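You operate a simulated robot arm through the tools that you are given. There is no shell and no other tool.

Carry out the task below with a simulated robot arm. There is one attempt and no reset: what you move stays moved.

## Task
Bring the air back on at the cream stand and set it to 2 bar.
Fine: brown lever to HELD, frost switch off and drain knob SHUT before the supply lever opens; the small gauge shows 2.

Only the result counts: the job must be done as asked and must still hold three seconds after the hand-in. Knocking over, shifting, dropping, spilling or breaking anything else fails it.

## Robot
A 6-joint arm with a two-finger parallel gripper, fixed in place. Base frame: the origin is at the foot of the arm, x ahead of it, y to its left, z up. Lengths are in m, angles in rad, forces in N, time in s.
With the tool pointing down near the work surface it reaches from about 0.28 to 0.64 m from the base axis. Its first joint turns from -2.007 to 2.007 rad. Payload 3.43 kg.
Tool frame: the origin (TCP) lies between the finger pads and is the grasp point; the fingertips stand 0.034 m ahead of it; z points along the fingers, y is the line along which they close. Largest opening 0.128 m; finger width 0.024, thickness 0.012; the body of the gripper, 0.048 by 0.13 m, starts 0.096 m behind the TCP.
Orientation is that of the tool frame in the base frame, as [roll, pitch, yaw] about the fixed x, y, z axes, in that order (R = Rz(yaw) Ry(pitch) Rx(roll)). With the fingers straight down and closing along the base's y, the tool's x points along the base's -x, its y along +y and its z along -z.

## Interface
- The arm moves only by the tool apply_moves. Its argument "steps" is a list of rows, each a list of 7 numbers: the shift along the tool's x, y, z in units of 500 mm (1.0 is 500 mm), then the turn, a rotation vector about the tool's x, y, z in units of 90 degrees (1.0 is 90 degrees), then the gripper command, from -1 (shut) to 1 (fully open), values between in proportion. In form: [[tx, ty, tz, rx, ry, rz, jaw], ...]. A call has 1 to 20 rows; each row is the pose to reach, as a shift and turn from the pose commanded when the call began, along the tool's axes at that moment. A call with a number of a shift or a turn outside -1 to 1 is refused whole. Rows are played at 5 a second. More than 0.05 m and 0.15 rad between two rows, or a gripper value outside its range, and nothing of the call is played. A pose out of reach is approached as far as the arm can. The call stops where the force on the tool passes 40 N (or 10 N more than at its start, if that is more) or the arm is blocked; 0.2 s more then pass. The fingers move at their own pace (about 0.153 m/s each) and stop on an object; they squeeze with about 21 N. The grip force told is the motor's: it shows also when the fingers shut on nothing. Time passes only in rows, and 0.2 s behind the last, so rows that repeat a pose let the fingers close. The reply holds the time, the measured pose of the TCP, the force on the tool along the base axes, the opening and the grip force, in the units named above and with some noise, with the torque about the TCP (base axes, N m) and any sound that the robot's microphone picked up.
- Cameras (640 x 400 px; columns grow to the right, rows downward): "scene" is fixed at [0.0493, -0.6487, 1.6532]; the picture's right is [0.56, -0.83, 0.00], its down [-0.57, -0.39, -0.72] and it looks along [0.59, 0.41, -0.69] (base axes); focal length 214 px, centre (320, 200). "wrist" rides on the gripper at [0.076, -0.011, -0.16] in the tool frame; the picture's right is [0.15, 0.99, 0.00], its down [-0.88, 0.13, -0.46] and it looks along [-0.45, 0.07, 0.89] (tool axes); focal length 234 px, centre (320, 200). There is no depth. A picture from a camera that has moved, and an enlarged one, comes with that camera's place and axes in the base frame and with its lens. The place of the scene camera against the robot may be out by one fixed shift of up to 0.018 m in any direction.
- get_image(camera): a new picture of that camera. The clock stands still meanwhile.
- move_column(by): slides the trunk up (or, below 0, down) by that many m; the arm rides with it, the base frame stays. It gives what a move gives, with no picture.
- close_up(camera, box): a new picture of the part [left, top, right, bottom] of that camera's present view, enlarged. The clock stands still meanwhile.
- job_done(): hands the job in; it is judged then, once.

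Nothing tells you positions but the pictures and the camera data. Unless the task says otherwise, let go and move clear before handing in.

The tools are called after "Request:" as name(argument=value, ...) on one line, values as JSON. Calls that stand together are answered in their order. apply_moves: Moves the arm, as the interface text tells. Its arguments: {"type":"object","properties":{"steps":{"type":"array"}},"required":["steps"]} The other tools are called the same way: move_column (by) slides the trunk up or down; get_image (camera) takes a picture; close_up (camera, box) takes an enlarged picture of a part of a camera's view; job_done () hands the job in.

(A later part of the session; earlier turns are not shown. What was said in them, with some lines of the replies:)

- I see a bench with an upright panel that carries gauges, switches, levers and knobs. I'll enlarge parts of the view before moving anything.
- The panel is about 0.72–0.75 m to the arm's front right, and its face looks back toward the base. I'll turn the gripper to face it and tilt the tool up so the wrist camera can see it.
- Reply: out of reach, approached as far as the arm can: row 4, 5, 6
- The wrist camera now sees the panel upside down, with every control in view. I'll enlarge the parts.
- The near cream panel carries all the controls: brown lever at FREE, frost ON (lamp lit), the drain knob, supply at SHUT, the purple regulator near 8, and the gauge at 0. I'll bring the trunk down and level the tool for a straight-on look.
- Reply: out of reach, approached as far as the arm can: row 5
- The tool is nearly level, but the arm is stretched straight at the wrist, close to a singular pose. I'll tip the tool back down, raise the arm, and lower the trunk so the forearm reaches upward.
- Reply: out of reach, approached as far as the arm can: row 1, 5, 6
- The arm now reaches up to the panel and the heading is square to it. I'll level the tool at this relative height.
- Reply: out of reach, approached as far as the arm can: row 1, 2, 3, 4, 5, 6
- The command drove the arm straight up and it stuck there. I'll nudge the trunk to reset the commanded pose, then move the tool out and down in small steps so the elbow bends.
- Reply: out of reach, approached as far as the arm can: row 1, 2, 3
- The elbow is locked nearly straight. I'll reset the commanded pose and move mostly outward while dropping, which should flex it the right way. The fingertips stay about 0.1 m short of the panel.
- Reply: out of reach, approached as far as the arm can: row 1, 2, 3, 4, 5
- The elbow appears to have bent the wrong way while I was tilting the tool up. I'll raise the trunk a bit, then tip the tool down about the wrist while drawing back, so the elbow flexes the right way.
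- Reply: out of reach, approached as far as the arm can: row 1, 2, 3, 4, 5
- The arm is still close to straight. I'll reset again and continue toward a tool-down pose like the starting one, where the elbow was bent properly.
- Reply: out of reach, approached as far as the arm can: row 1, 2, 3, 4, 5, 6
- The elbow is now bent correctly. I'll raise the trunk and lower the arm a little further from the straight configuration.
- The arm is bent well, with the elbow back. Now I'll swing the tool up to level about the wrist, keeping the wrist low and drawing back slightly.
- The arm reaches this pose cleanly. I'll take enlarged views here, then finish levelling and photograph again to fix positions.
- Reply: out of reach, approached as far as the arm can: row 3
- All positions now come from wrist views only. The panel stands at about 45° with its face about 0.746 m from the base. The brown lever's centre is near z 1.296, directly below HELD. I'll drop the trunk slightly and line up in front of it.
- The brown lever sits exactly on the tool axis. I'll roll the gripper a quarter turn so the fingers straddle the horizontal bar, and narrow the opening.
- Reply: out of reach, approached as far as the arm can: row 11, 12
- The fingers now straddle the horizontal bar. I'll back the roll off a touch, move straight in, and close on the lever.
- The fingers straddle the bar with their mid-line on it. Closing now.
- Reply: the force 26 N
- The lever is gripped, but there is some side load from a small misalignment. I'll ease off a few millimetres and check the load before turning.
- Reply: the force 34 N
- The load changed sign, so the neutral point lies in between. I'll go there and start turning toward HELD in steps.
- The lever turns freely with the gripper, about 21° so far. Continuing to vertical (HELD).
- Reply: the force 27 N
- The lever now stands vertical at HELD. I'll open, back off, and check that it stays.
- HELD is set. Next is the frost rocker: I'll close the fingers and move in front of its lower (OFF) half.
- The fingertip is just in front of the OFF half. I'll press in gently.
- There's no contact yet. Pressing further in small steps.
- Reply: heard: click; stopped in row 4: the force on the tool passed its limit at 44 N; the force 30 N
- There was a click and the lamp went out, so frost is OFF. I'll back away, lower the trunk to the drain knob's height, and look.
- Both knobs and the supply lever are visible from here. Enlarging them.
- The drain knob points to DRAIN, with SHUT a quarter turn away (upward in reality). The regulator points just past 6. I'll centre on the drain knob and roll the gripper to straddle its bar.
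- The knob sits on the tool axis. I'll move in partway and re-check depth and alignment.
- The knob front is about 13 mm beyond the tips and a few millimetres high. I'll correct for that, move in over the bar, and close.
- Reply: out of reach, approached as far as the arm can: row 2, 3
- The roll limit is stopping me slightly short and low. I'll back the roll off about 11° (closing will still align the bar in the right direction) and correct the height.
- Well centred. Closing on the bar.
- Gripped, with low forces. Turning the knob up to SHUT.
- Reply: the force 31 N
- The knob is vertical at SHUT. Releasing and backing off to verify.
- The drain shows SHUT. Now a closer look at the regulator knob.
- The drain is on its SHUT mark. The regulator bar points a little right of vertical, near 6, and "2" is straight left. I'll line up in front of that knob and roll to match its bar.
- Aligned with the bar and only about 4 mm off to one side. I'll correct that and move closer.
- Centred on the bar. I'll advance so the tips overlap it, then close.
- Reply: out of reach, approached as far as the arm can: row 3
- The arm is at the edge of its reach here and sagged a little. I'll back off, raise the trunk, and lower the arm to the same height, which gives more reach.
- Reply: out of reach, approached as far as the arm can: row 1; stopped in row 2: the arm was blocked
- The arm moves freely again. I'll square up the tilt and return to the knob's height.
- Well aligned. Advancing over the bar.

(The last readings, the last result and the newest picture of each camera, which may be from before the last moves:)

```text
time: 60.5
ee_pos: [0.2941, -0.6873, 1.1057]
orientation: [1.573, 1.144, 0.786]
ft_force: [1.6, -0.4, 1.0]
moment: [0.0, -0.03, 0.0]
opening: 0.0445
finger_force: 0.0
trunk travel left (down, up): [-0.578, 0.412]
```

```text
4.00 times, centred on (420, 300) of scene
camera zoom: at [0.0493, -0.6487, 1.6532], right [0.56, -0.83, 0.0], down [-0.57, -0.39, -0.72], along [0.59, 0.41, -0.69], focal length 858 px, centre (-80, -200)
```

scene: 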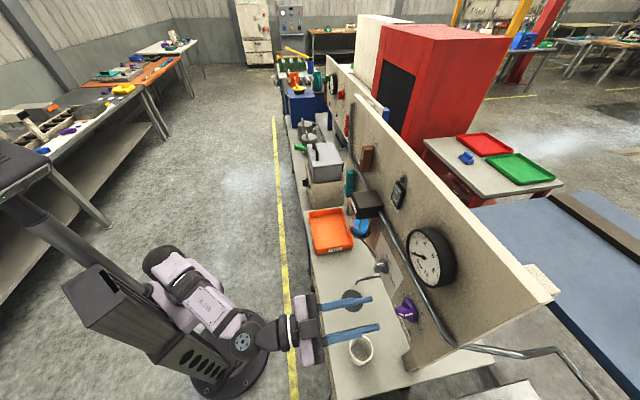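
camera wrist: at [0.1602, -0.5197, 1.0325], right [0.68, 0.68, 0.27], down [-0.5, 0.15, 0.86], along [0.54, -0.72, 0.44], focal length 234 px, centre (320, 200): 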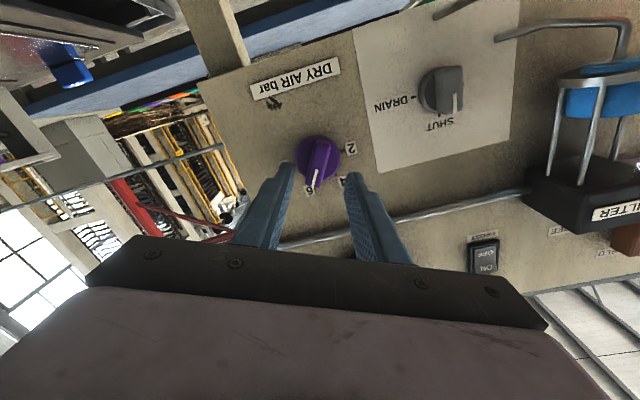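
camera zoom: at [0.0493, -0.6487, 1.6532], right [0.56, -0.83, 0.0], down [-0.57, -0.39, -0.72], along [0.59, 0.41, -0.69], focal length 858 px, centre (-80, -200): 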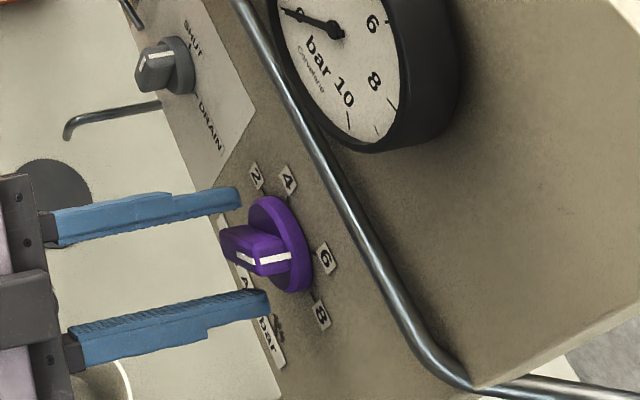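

The tips overlap the bar and stay clear of the disc. Closing.

Request:
apply_moves(steps=[[0, 0, 0, 0, 0, 0, -1], [0, 0, 0, 0, 0, 0, -1], [0, 0, 0, 0, 0, 0, -1]])

Request:
close_up(camera="wrist", box=[240, 110, 400, 210])

```text
time: 61.4
ee_pos: [0.2948, -0.6866, 1.1056]
orientation: [1.573, 1.145, 0.787]
ft_force: [-1.4, -0.2, -3.1]
moment: [-0.11, -0.17, -0.16]
opening: 0.0178
finger_force: 45.6
trunk travel left (down, up): [-0.578, 0.412]
```

```text
4.00 times, centred on (320, 160) of wrist
camera zoom: at [0.1969, -0.5583, 1.0318], right [0.68, 0.68, 0.28], down [-0.5, 0.15, 0.86], along [0.54, -0.72, 0.44], focal length 937 px, centre (320, 360)
```

zoom: 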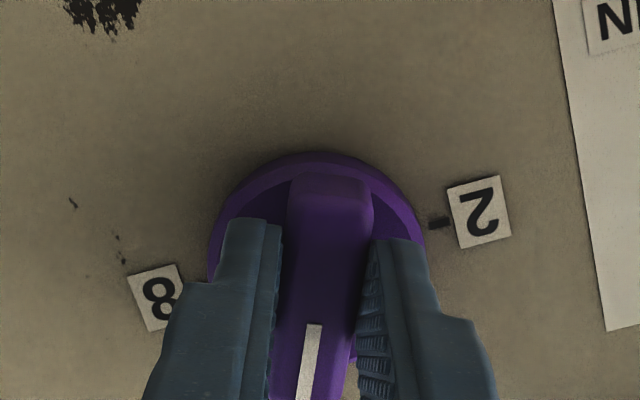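

Gripped cleanly. Turning counterclockwise toward 2, first half.

Request:
apply_moves(steps=[[0, 0, 0, 0, 0, -0.085, -1], [0, 0, 0, 0, 0, -0.17, -1], [0, 0, 0, 0, 0, -0.255, -1], [0, 0, 0, 0, 0, -0.34, -1], [0, 0, 0, 0, 0, -0.425, -1], [0, 0, 0, 0, 0, -0.51, -1], [0, 0, 0, 0, 0, -0.595, -1], [0, 0, 0, 0, 0, -0.68, -1]])

Request:
get_image(camera="wrist")

```text
time: 63.1
ee_pos: [0.2912, -0.6904, 1.1068]
orientation: [-1.568, 0.929, -2.359]
ft_force: [-11.1, -15.4, 2.6]
moment: [-0.62, -0.79, 0.42]
opening: 0.0179
finger_force: 45.2
trunk travel left (down, up): [-0.578, 0.412]
```

```text
taken
camera wrist: at [0.1405, -0.6145, 1.0515], right [0.5, 0.49, -0.71], down [0.13, 0.77, 0.63], along [0.86, -0.41, 0.32], focal length 234 px, centre (320, 200)
```

wrist: 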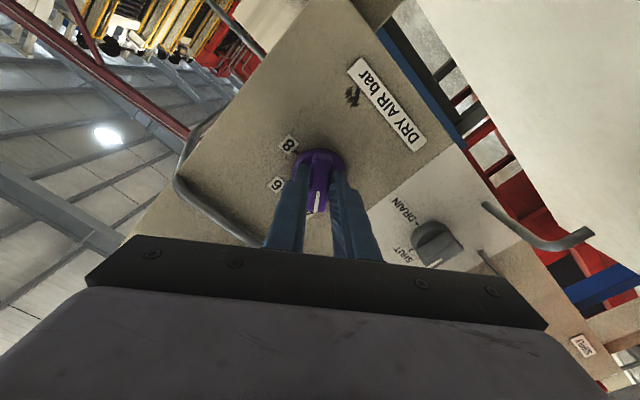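

About 61° turned so far. I'll ease the sideways load and finish the turn to 2.

Request:
apply_moves(steps=[[0.005, -0.006, 0, 0, 0, 0, -1], [0.005, -0.006, 0, 0, 0, -0.085, -1], [0.005, -0.006, 0, 0, 0, -0.17, -1], [0.005, -0.006, 0, 0, 0, -0.255, -1], [0.005, -0.006, 0, 0, 0, -0.34, -1], [0.005, -0.006, 0, 0, 0, -0.425, -1], [0.005, -0.006, 0, 0, 0, -0.51, -1], [0.005, -0.006, 0, 0, 0, -0.59, -1]])

Request:
get_image(camera="wrist")

Request:
close_up(camera="scene", box=[340, 250, 500, 350])

```text
time: 65.0
ee_pos: [0.2901, -0.6919, 1.1105]
orientation: [-1.563, -0.001, -2.36]
ft_force: [-3.0, -27.3, 23.7]
moment: [-0.06, -0.26, 0.02]
opening: 0.0182
finger_force: 45.2
trunk travel left (down, up): [-0.578, 0.412]
```

```text
taken
camera wrist: at [0.1237, -0.631, 1.1195], right [-0.1, -0.11, -0.99], down [0.3, 0.94, -0.13], along [0.95, -0.31, -0.06], focal length 234 px, centre (320, 200)
```

wrist: 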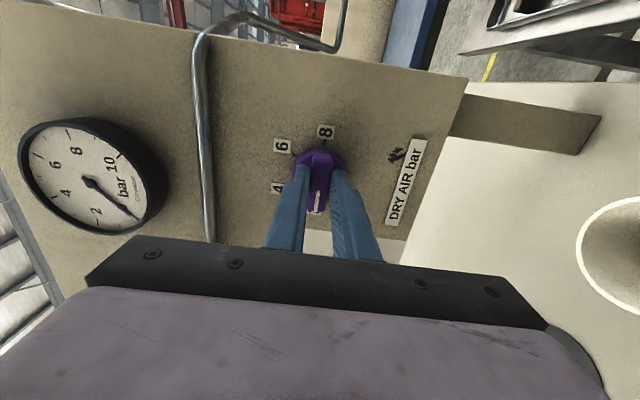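

```text
4.00 times, centred on (420, 300) of scene
camera zoom: at [0.0493, -0.6487, 1.6532], right [0.56, -0.83, 0.0], down [-0.57, -0.39, -0.72], along [0.59, 0.41, -0.69], focal length 858 px, centre (-80, -200)
```

zoom: 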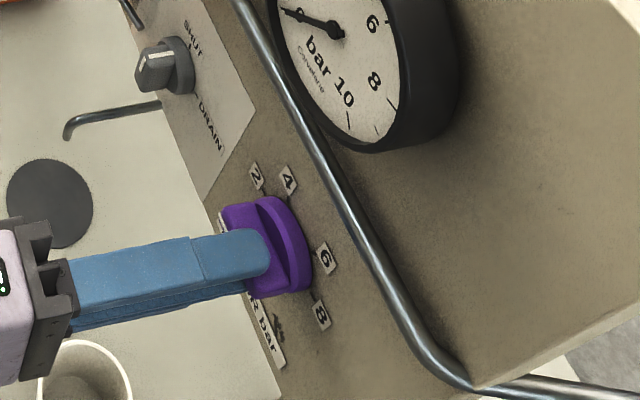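

The bar is horizontal now. Releasing and backing off slowly to check the pointer.

Request:
apply_moves(steps=[[0, 0, 0, 0, 0, 0, -0.3], [0, 0, 0, 0, 0, 0, -0.3], [0, 0, -0.05, 0, 0, 0, -0.3], [0, 0, -0.1, 0, 0, 0, -0.3], [0, 0, -0.15, 0, 0, 0, -0.3], [0, 0, -0.2, 0, 0, 0, -0.3]])

Request:
get_image(camera="wrist")

Request:
close_up(camera="wrist", box=[240, 90, 400, 190])

Request:
close_up(camera="scene", box=[340, 250, 500, 350])

```text
time: 66.3
ee_pos: [0.2201, -0.619, 1.1067]
orientation: [-1.571, 0.003, -2.357]
ft_force: [-0.2, -0.9, -0.4]
moment: [0.02, 0.01, 0.0]
opening: 0.0447
finger_force: 0.0
trunk travel left (down, up): [-0.578, 0.412]
```

```text
taken
camera wrist: at [0.0546, -0.5586, 1.1168], right [-0.1, -0.1, -0.99], down [0.3, 0.94, -0.13], along [0.95, -0.31, -0.07], focal length 234 px, centre (320, 200)
```

wrist: 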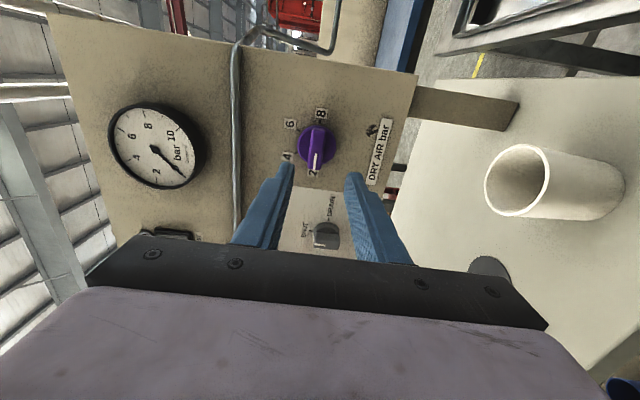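

```text
4.00 times, centred on (320, 140) of wrist
camera zoom: at [0.0546, -0.5586, 1.1168], right [-0.1, -0.1, -0.99], down [0.3, 0.94, -0.13], along [0.95, -0.31, -0.07], focal length 937 px, centre (320, 440)
```

zoom: 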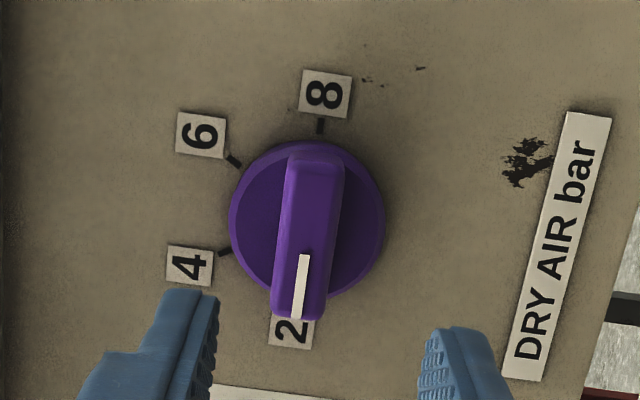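

```text
4.00 times, centred on (420, 300) of scene
camera zoom: at [0.0493, -0.6487, 1.6532], right [0.56, -0.83, 0.0], down [-0.57, -0.39, -0.72], along [0.59, 0.41, -0.69], focal length 858 px, centre (-80, -200)
```

zoom: 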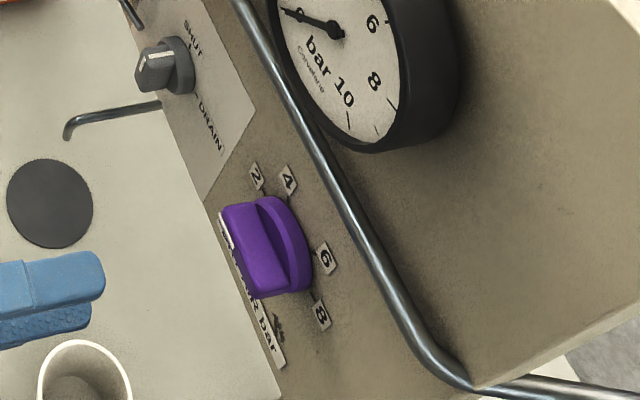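

The pointer is on 2. Now the supply lever: I'll back away, roll the gripper upright, close the fingers, and move along the panel.

Request:
apply_moves(steps=[[0, 0, -0.06, 0, 0, 0.05, -0.3], [0, 0, -0.12, 0, 0, 0.12, -0.3], [0, 0, -0.12, 0, 0, 0.21, -0.3], [0, 0, -0.12, 0, 0, 0.3, -0.3], [0, 0, -0.12, 0, 0, 0.39, -0.3], [0, 0, -0.12, 0, 0, 0.48, -0.3], [0, 0, -0.12, 0, 0, 0.57, -0.3], [0, 0, -0.12, 0, 0, 0.66, -0.3], [0, 0, -0.12, 0, 0, 0.75, -0.3], [0, 0, -0.12, 0, 0, 0.84, -0.3], [0, 0, -0.12, 0, 0, 0.93, -0.3], [0, 0, -0.12, 0, 0, 1.0, -1]])

Request:
move_column(by=0.08)

```text
time: 69.0
ee_pos: [0.1789, -0.5762, 1.105]
orientation: [1.602, 1.568, 0.816]
ft_force: [0.5, -0.1, 0.5]
moment: [-0.01, 0.01, -0.01]
opening: 0.0003
finger_force: 21.0
trunk travel left (down, up): [-0.578, 0.412]
```

```text
time: 70.1
ee_pos: [0.1796, -0.5771, 1.1843]
orientation: [1.758, 1.569, 0.972]
ft_force: [-0.1, 0.4, -0.6]
moment: [-0.01, -0.03, 0.05]
opening: 0.0
finger_force: 21.1
trunk travel left (down, up): [-0.658, 0.332]
```

Traversing along the panel to the supply lever, clear of everything that sticks out.

Request:
apply_moves(steps=[[0, 0.09, 0, 0, 0, 0, -1], [0, 0.18, 0, 0, 0, 0, -1], [0, 0.27, 0, 0, 0, 0, -1], [0, 0.36, 0, 0, 0, 0, -1], [0, 0.45, 0, 0, 0, 0, -1], [0, 0.54, 0, 0, 0, 0, -1], [0, 0.63, 0, 0, 0, 0, -1], [0, 0.72, 0, 0, 0, 0, -1], [0, 0.81, 0, 0, 0, 0, -1], [0, 0.9, 0, 0, 0, 0, -1]])

Request:
get_image(camera="wrist")

Request:
get_image(camera="scene")

```text
time: 72.3
ee_pos: [0.4977, -0.2568, 1.1864]
orientation: [2.466, 1.569, 1.68]
ft_force: [1.1, 0.8, 0.1]
moment: [0.0, 0.04, -0.06]
opening: 0.0001
finger_force: 21.2
trunk travel left (down, up): [-0.658, 0.332]
```

```text
taken
camera wrist: at [0.3773, -0.1506, 1.1101], right [0.7, 0.7, -0.15], down [-0.23, 0.41, 0.88], along [0.68, -0.58, 0.45], focal length 234 px, centre (320, 200)
```

wrist: 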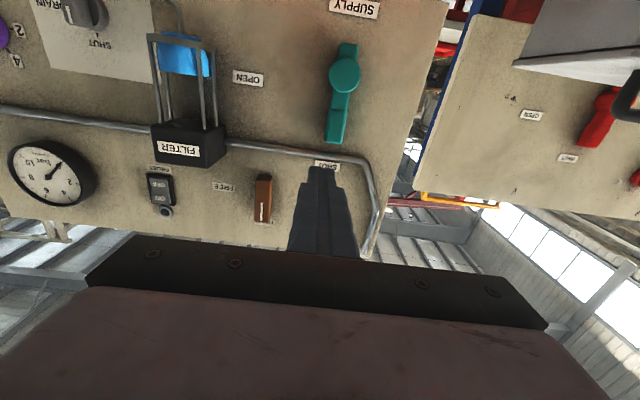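

```text
taken
```

scene: 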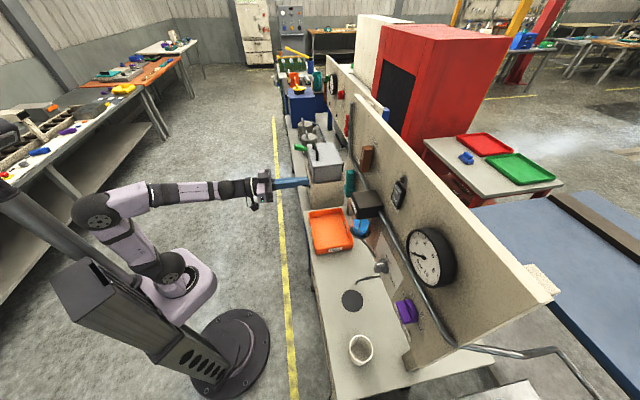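

Request:
close_up(camera="wrist", box=[230, 0, 422, 120])

Request:
close_up(camera="wrist", box=[250, 60, 410, 160])

Request:
close_up(camera="scene", box=[300, 140, 428, 220])

```text
3.33 times, centred on (326, 60) of wrist
camera zoom: at [0.3773, -0.1506, 1.1101], right [0.7, 0.7, -0.15], down [-0.23, 0.41, 0.88], along [0.68, -0.58, 0.45], focal length 781 px, centre (300, 667)
```

zoom: 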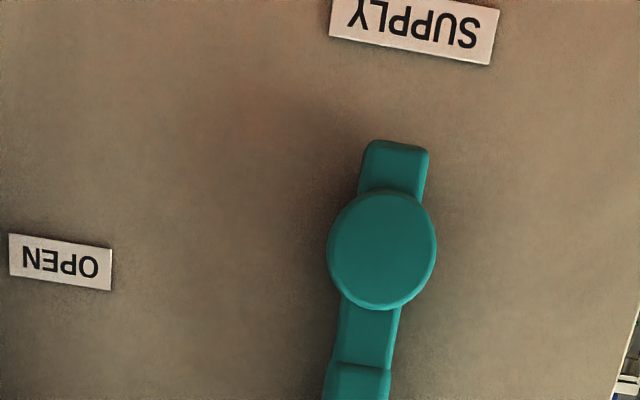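

```text
4.00 times, centred on (330, 110) of wrist
camera zoom: at [0.3773, -0.1506, 1.1101], right [0.7, 0.7, -0.15], down [-0.23, 0.41, 0.88], along [0.68, -0.58, 0.45], focal length 937 px, centre (280, 560)
```

zoom: 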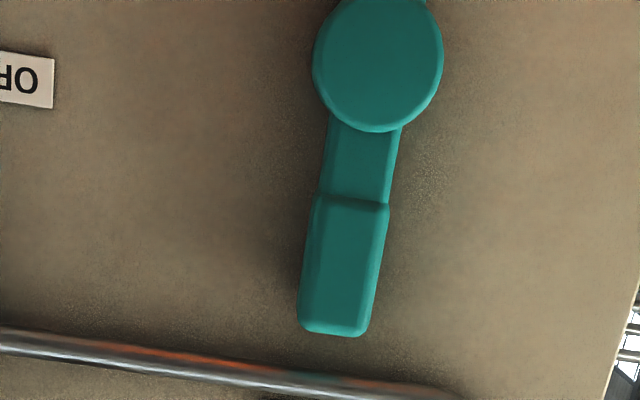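

```text
5.00 times, centred on (364, 180) of scene
camera zoom: at [0.0493, -0.6487, 1.6532], right [0.56, -0.83, 0.0], down [-0.57, -0.39, -0.72], along [0.59, 0.41, -0.69], focal length 1072 px, centre (100, 300)
```

zoom: 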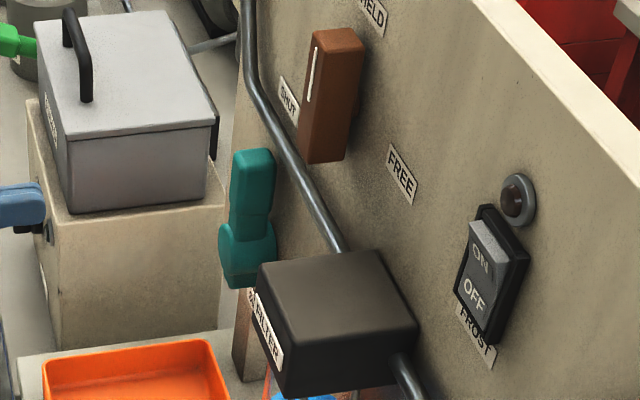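

The lever hub is near z 1.10 and the handle rises to about 1.18. I'll place the closed fingers just left of the handle and go in beside it.

Request:
apply_moves(steps=[[0.026, 0.062, 0.04, 0, 0, 0, -1], [0.0528, 0.124, 0.1, 0, 0, 0, -1], [0.0528, 0.124, 0.18, 0, 0, 0, -1], [0.0528, 0.124, 0.26, 0, 0, 0, -1]])

Request:
get_image(camera="wrist")

Request:
close_up(camera="wrist", box=[230, 80, 390, 180])

Request:
close_up(camera="scene", box=[300, 140, 428, 220])

```text
time: 73.3
ee_pos: [0.6337, -0.3073, 1.159]
orientation: [2.471, 1.569, 1.686]
ft_force: [0.3, 0.1, 0.3]
moment: [0.06, 0.01, 0.02]
opening: 0.0002
finger_force: 20.9
trunk travel left (down, up): [-0.658, 0.332]
```

```text
taken
camera wrist: at [0.5134, -0.201, 1.083], right [0.7, 0.7, -0.15], down [-0.23, 0.41, 0.88], along [0.68, -0.58, 0.45], focal length 234 px, centre (320, 200)
```

wrist: 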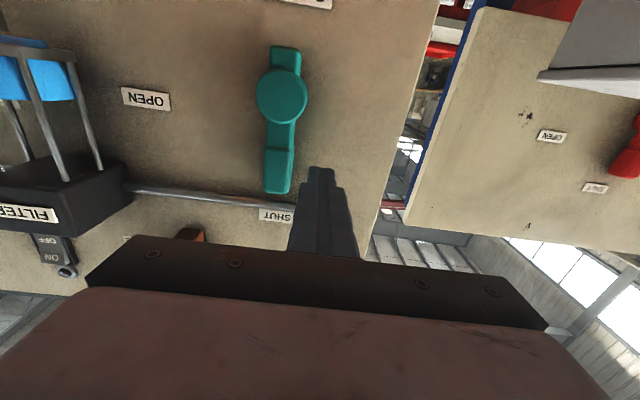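

```text
4.00 times, centred on (310, 130) of wrist
camera zoom: at [0.5134, -0.201, 1.083], right [0.7, 0.7, -0.15], down [-0.23, 0.41, 0.88], along [0.68, -0.58, 0.45], focal length 937 px, centre (360, 480)
```

zoom: 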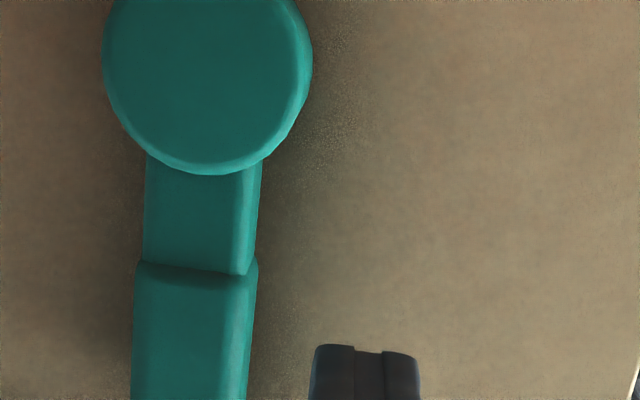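

```text
5.00 times, centred on (364, 180) of scene
camera zoom: at [0.0493, -0.6487, 1.6532], right [0.56, -0.83, 0.0], down [-0.57, -0.39, -0.72], along [0.59, 0.41, -0.69], focal length 1072 px, centre (100, 300)
```

zoom: 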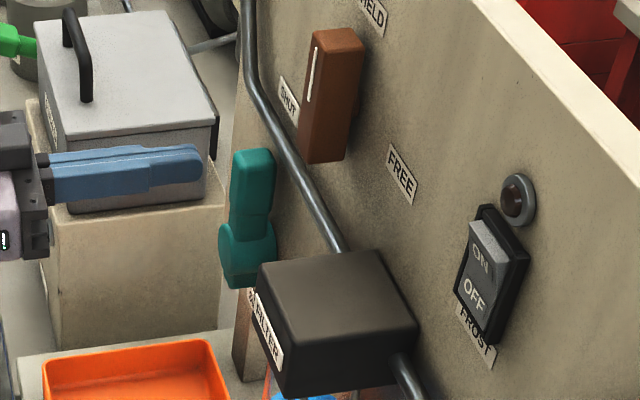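

The fingers are about 11 mm to the left of the handle. I'll go in to overlap it, then push it clockwise along its arc.

Request:
apply_moves(steps=[[0, 0, 0.035, 0, 0, 0, -1], [0, 0, 0.065, 0, 0, 0, -1], [-0.002, -0.0256, 0.065, 0, 0, 0, -1], [-0.012, -0.0546, 0.065, 0, 0, 0, -1], [-0.015, -0.0856, 0.065, 0, 0, 0, -1]])

Request:
get_image(camera="wrist")

Request:
close_up(camera="scene", box=[300, 140, 428, 220])

```text
time: 74.5
ee_pos: [0.6248, -0.3615, 1.169]
orientation: [1.039, 1.569, 0.254]
ft_force: [0.0, -1.3, 0.0]
moment: [0.0, 0.0, -0.01]
opening: 0.0
finger_force: 21.0
trunk travel left (down, up): [-0.658, 0.332]
```

```text
taken
camera wrist: at [0.5051, -0.2544, 1.0918], right [0.7, 0.7, -0.14], down [-0.23, 0.41, 0.88], along [0.67, -0.58, 0.45], focal length 234 px, centre (320, 200)
```

wrist: 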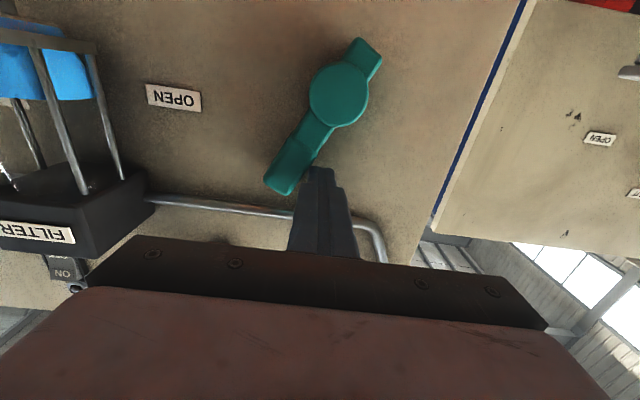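

```text
5.00 times, centred on (364, 180) of scene
camera zoom: at [0.0493, -0.6487, 1.6532], right [0.56, -0.83, 0.0], down [-0.57, -0.39, -0.72], along [0.59, 0.41, -0.69], focal length 1072 px, centre (100, 300)
```

zoom: 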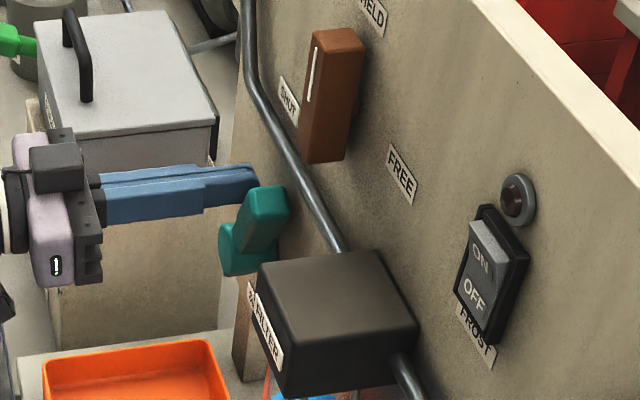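

The lever follows easily. Continuing the arc to OPEN.

Request:
apply_moves(steps=[[0.0058, -0.0324, 0, 0, 0, 0, -1], [0.023, -0.065, 0, 0, 0, 0, -1], [0.05, -0.092, 0, 0, 0, 0, -1], [0.083, -0.11, 0, 0, 0, 0, -1], [0.09, -0.11, 0, 0, 0, 0, -1], [0.097, -0.11, 0, 0, 0, 0, -1]])

Request:
get_image(camera="wrist")

Request:
close_up(camera="scene", box=[300, 140, 428, 220])

Request:
close_up(camera="scene", box=[360, 200, 488, 280])

```text
time: 75.9
ee_pos: [0.5887, -0.3969, 1.136]
orientation: [0.03, 1.538, -0.75]
ft_force: [2.6, 3.2, 5.1]
moment: [-0.05, -0.05, 0.06]
opening: 0.0
finger_force: 20.8
trunk travel left (down, up): [-0.658, 0.332]
stopped in row 6: the force on the tool passed its limit at 41 N (the readings are from after the stop); the commanded pose is now the measured one
```

```text
taken
camera wrist: at [0.47, -0.2928, 1.054], right [0.7, 0.7, -0.15], down [-0.25, 0.43, 0.87], along [0.67, -0.57, 0.48], focal length 234 px, centre (320, 200)
```

wrist: 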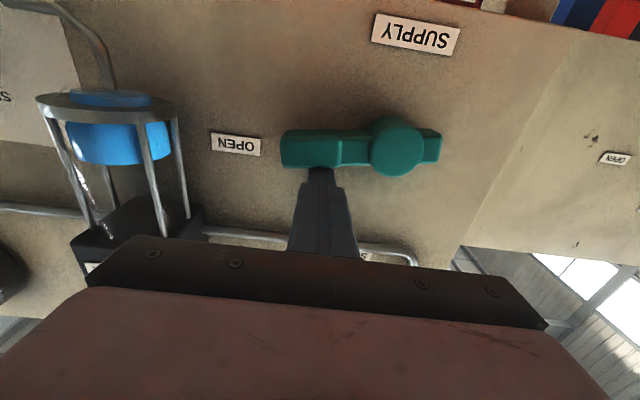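

```text
5.00 times, centred on (364, 180) of scene
camera zoom: at [0.0493, -0.6487, 1.6532], right [0.56, -0.83, 0.0], down [-0.57, -0.39, -0.72], along [0.59, 0.41, -0.69], focal length 1072 px, centre (100, 300)
```

zoom: 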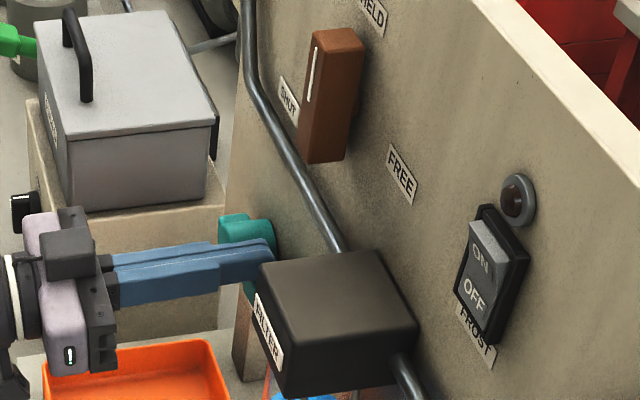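

```text
5.00 times, centred on (424, 240) of scene
camera zoom: at [0.0493, -0.6487, 1.6532], right [0.56, -0.83, 0.0], down [-0.57, -0.39, -0.72], along [0.59, 0.41, -0.69], focal length 1072 px, centre (-200, 0)
```

zoom: 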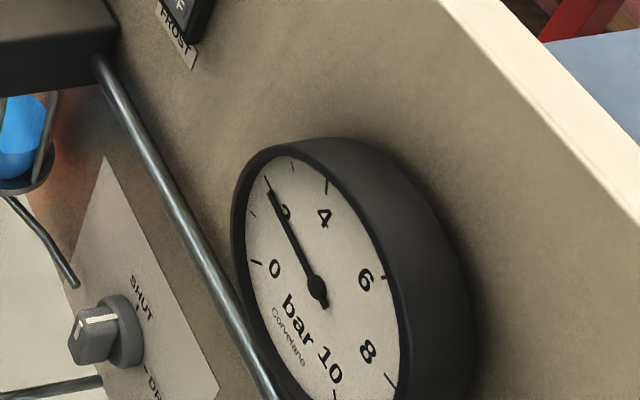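

The supply lever hit its stop at OPEN and the gauge needle is near 2. I'll retreat and check the gauge head-on.

Request:
apply_moves(steps=[[-0.016, 0, 0, 0, 0, 0, -1], [-0.02, 0, -0.08, 0, 0, 0, -1], [-0.02, 0, -0.16, 0, 0, 0, -1], [-0.02, 0, -0.24, 0, 0, 0, -1], [-0.02, 0, -0.32, 0, 0, 0, -1], [-0.02, 0, -0.36, 0, 0, 0, -1]])

Request:
get_image(camera="wrist")

Request:
close_up(camera="scene", box=[384, 210, 480, 270])

```text
time: 77.3
ee_pos: [0.4606, -0.2711, 1.1381]
orientation: [0.059, 1.539, -0.723]
ft_force: [0.0, 0.4, 0.0]
moment: [-0.02, -0.01, 0.0]
opening: 0.0001
finger_force: 21.0
trunk travel left (down, up): [-0.658, 0.332]
```

```text
taken
camera wrist: at [0.342, -0.1666, 1.0578], right [0.7, 0.7, -0.14], down [-0.25, 0.43, 0.87], along [0.67, -0.57, 0.48], focal length 234 px, centre (320, 200)
```

wrist: 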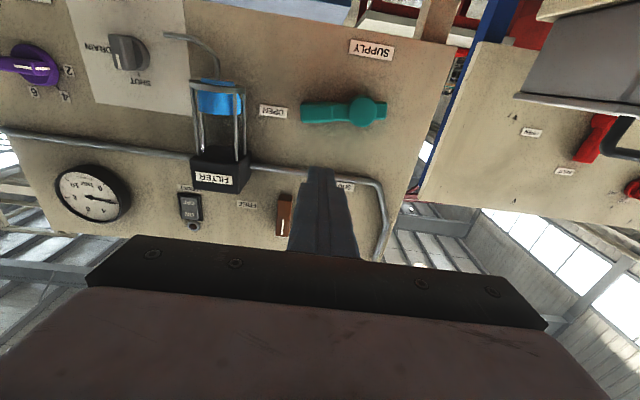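

```text
6.67 times, centred on (432, 240) of scene
camera zoom: at [0.0493, -0.6487, 1.6532], right [0.56, -0.83, 0.0], down [-0.57, -0.39, -0.72], along [0.59, 0.41, -0.69], focal length 1430 px, centre (-427, -67)
```

zoom: 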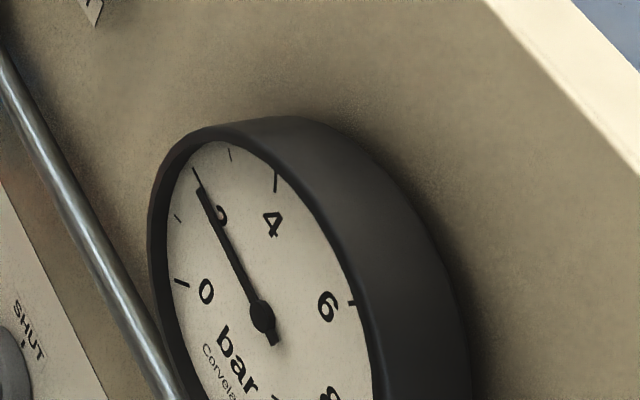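

Request:
close_up(camera="wrist", box=[44, 155, 140, 215])

Request:
close_up(camera="wrist", box=[0, 20, 160, 120])

Request:
close_up(camera="wrist", box=[160, 160, 320, 260])

```text
6.67 times, centred on (92, 185) of wrist
camera zoom: at [0.342, -0.1666, 1.0578], right [0.7, 0.7, -0.14], down [-0.25, 0.43, 0.87], along [0.67, -0.57, 0.48], focal length 1561 px, centre (1840, 300)
```

zoom: 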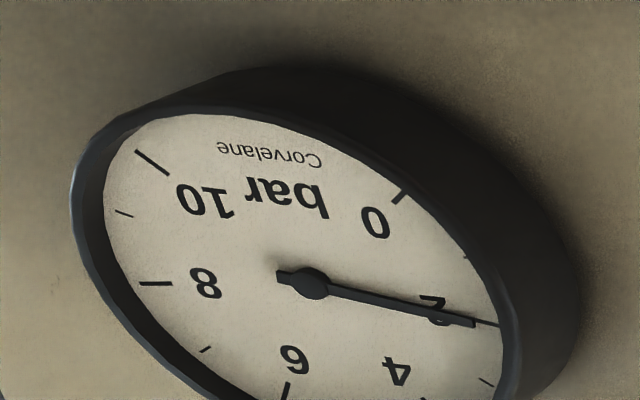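

```text
4.00 times, centred on (80, 70) of wrist
camera zoom: at [0.342, -0.1666, 1.0578], right [0.7, 0.7, -0.14], down [-0.25, 0.43, 0.87], along [0.67, -0.57, 0.48], focal length 937 px, centre (1280, 720)
```

zoom: 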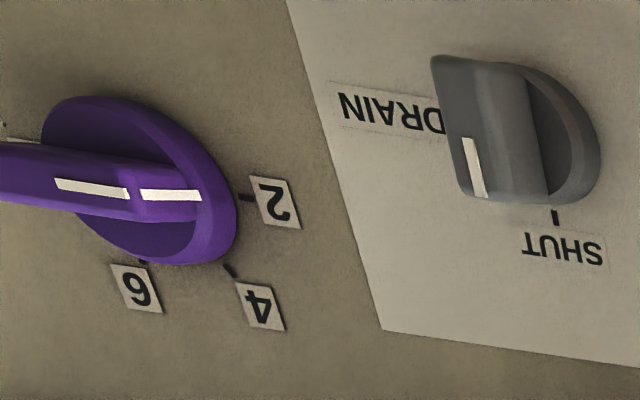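

```text
4.00 times, centred on (240, 210) of wrist
camera zoom: at [0.342, -0.1666, 1.0578], right [0.7, 0.7, -0.14], down [-0.25, 0.43, 0.87], along [0.67, -0.57, 0.48], focal length 937 px, centre (640, 160)
```

zoom: 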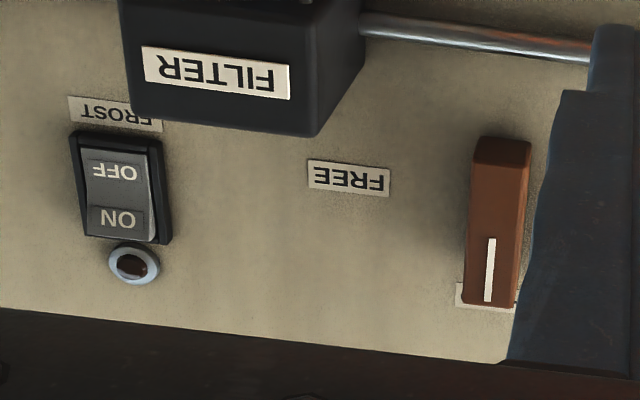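

The needle looks to be on the 2 mark. I'll slide along for a more head-on view to be sure.

Request:
apply_moves(steps=[[-0.01, -0.09, 0, 0, 0, 0, -1], [-0.02, -0.18, 0, 0, 0, 0, -1], [-0.03, -0.27, 0, 0, 0, 0, -1], [-0.04, -0.36, 0, 0, 0, 0, -1], [-0.05, -0.45, 0, 0, 0, 0, -1], [-0.06, -0.54, 0, 0, 0, 0, -1]])

Request:
get_image(camera="wrist")

```text
time: 78.7
ee_pos: [0.2691, -0.4627, 1.1667]
orientation: [0.11, 1.543, -0.673]
ft_force: [-0.3, 0.3, 0.0]
moment: [0.0, 0.02, 0.02]
opening: 0.0
finger_force: 20.8
trunk travel left (down, up): [-0.658, 0.332]
```

```text
taken
camera wrist: at [0.15, -0.3574, 1.0869], right [0.7, 0.7, -0.14], down [-0.25, 0.43, 0.87], along [0.67, -0.57, 0.47], focal length 234 px, centre (320, 200)
```

wrist: 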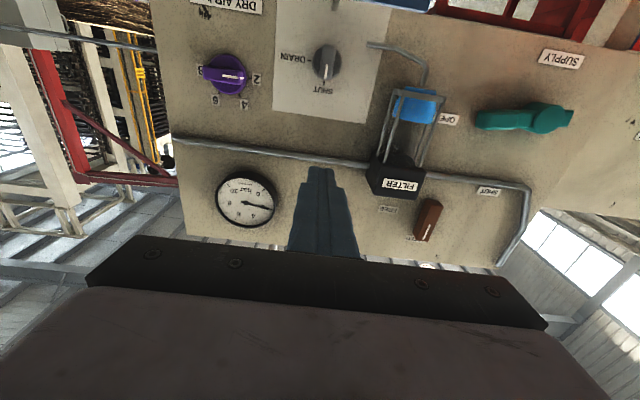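

Request:
close_up(camera="wrist", box=[208, 170, 288, 220])

Request:
close_up(camera="wrist", box=[190, 40, 270, 90])

Request:
close_up(camera="wrist", box=[208, 195, 288, 245])

Request:
get_image(camera="scene")

```text
8.00 times, centred on (248, 195) of wrist
camera zoom: at [0.15, -0.3574, 1.0869], right [0.7, 0.7, -0.14], down [-0.25, 0.43, 0.87], along [0.67, -0.57, 0.47], focal length 1873 px, centre (896, 240)
```

zoom: 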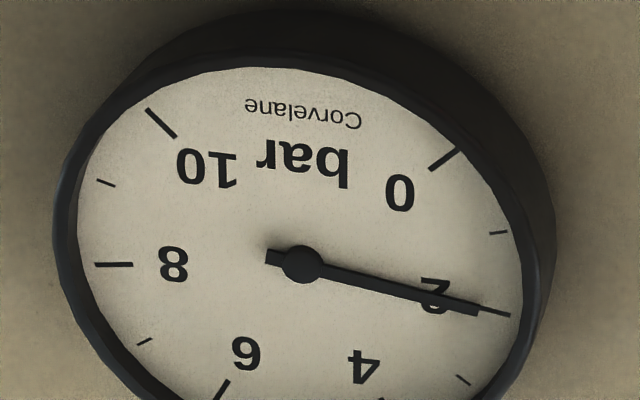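

```text
8.00 times, centred on (230, 65) of wrist
camera zoom: at [0.15, -0.3574, 1.0869], right [0.7, 0.7, -0.14], down [-0.25, 0.43, 0.87], along [0.67, -0.57, 0.47], focal length 1873 px, centre (1040, 1280)
```

zoom: 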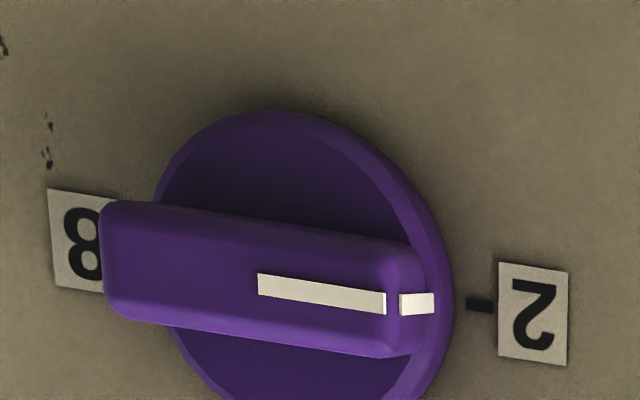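

```text
8.00 times, centred on (248, 220) of wrist
camera zoom: at [0.15, -0.3574, 1.0869], right [0.7, 0.7, -0.14], down [-0.25, 0.43, 0.87], along [0.67, -0.57, 0.47], focal length 1873 px, centre (896, 40)
```

zoom: 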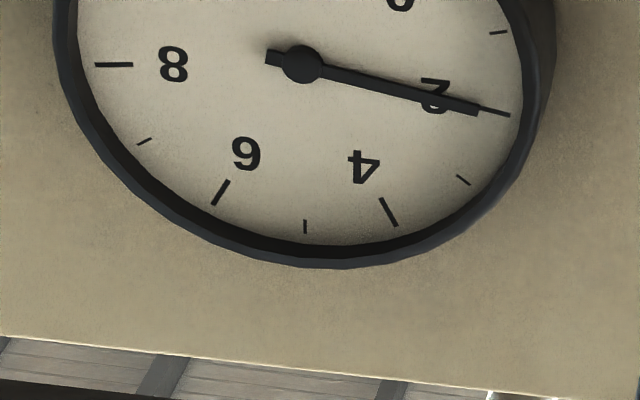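

```text
taken
```

scene: 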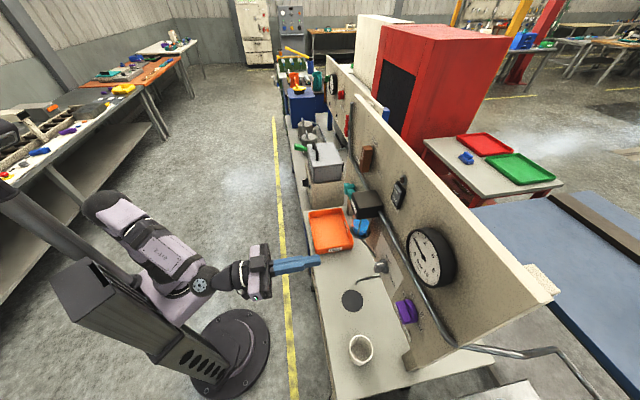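

The gauge needle sits on the 2 mark. Brown is at HELD, the frost lamp is out, the drain is SHUT, supply is OPEN, and the gripper is clear of the panel. I'm handing in.

Request:
job_done()

```text
The job is handed in.
```

The air is back on at the cream stand and the gauge reads 2 bar; I've handed the job in, but it hasn't come back with a pass or fail. The small gauge you mention is, I take it, the 0–10 bar dial, since it is the only gauge on that stand.

These three were set before the supply lever moved:
- **Brown lever:** turned from FREE to HELD, and it stayed there after release.
- **Frost switch:** pressed to OFF; it clicked and the lamp went out.
- **Drain knob:** turned from DRAIN to SHUT.

I then turned the dry air regulator from about 6 down to 2 and pushed the supply lever round to its stop at OPEN. The needle settled on the 2 mark. The gripper is clear of the panel, and I saw nothing else moved or knocked over in the last pictures.
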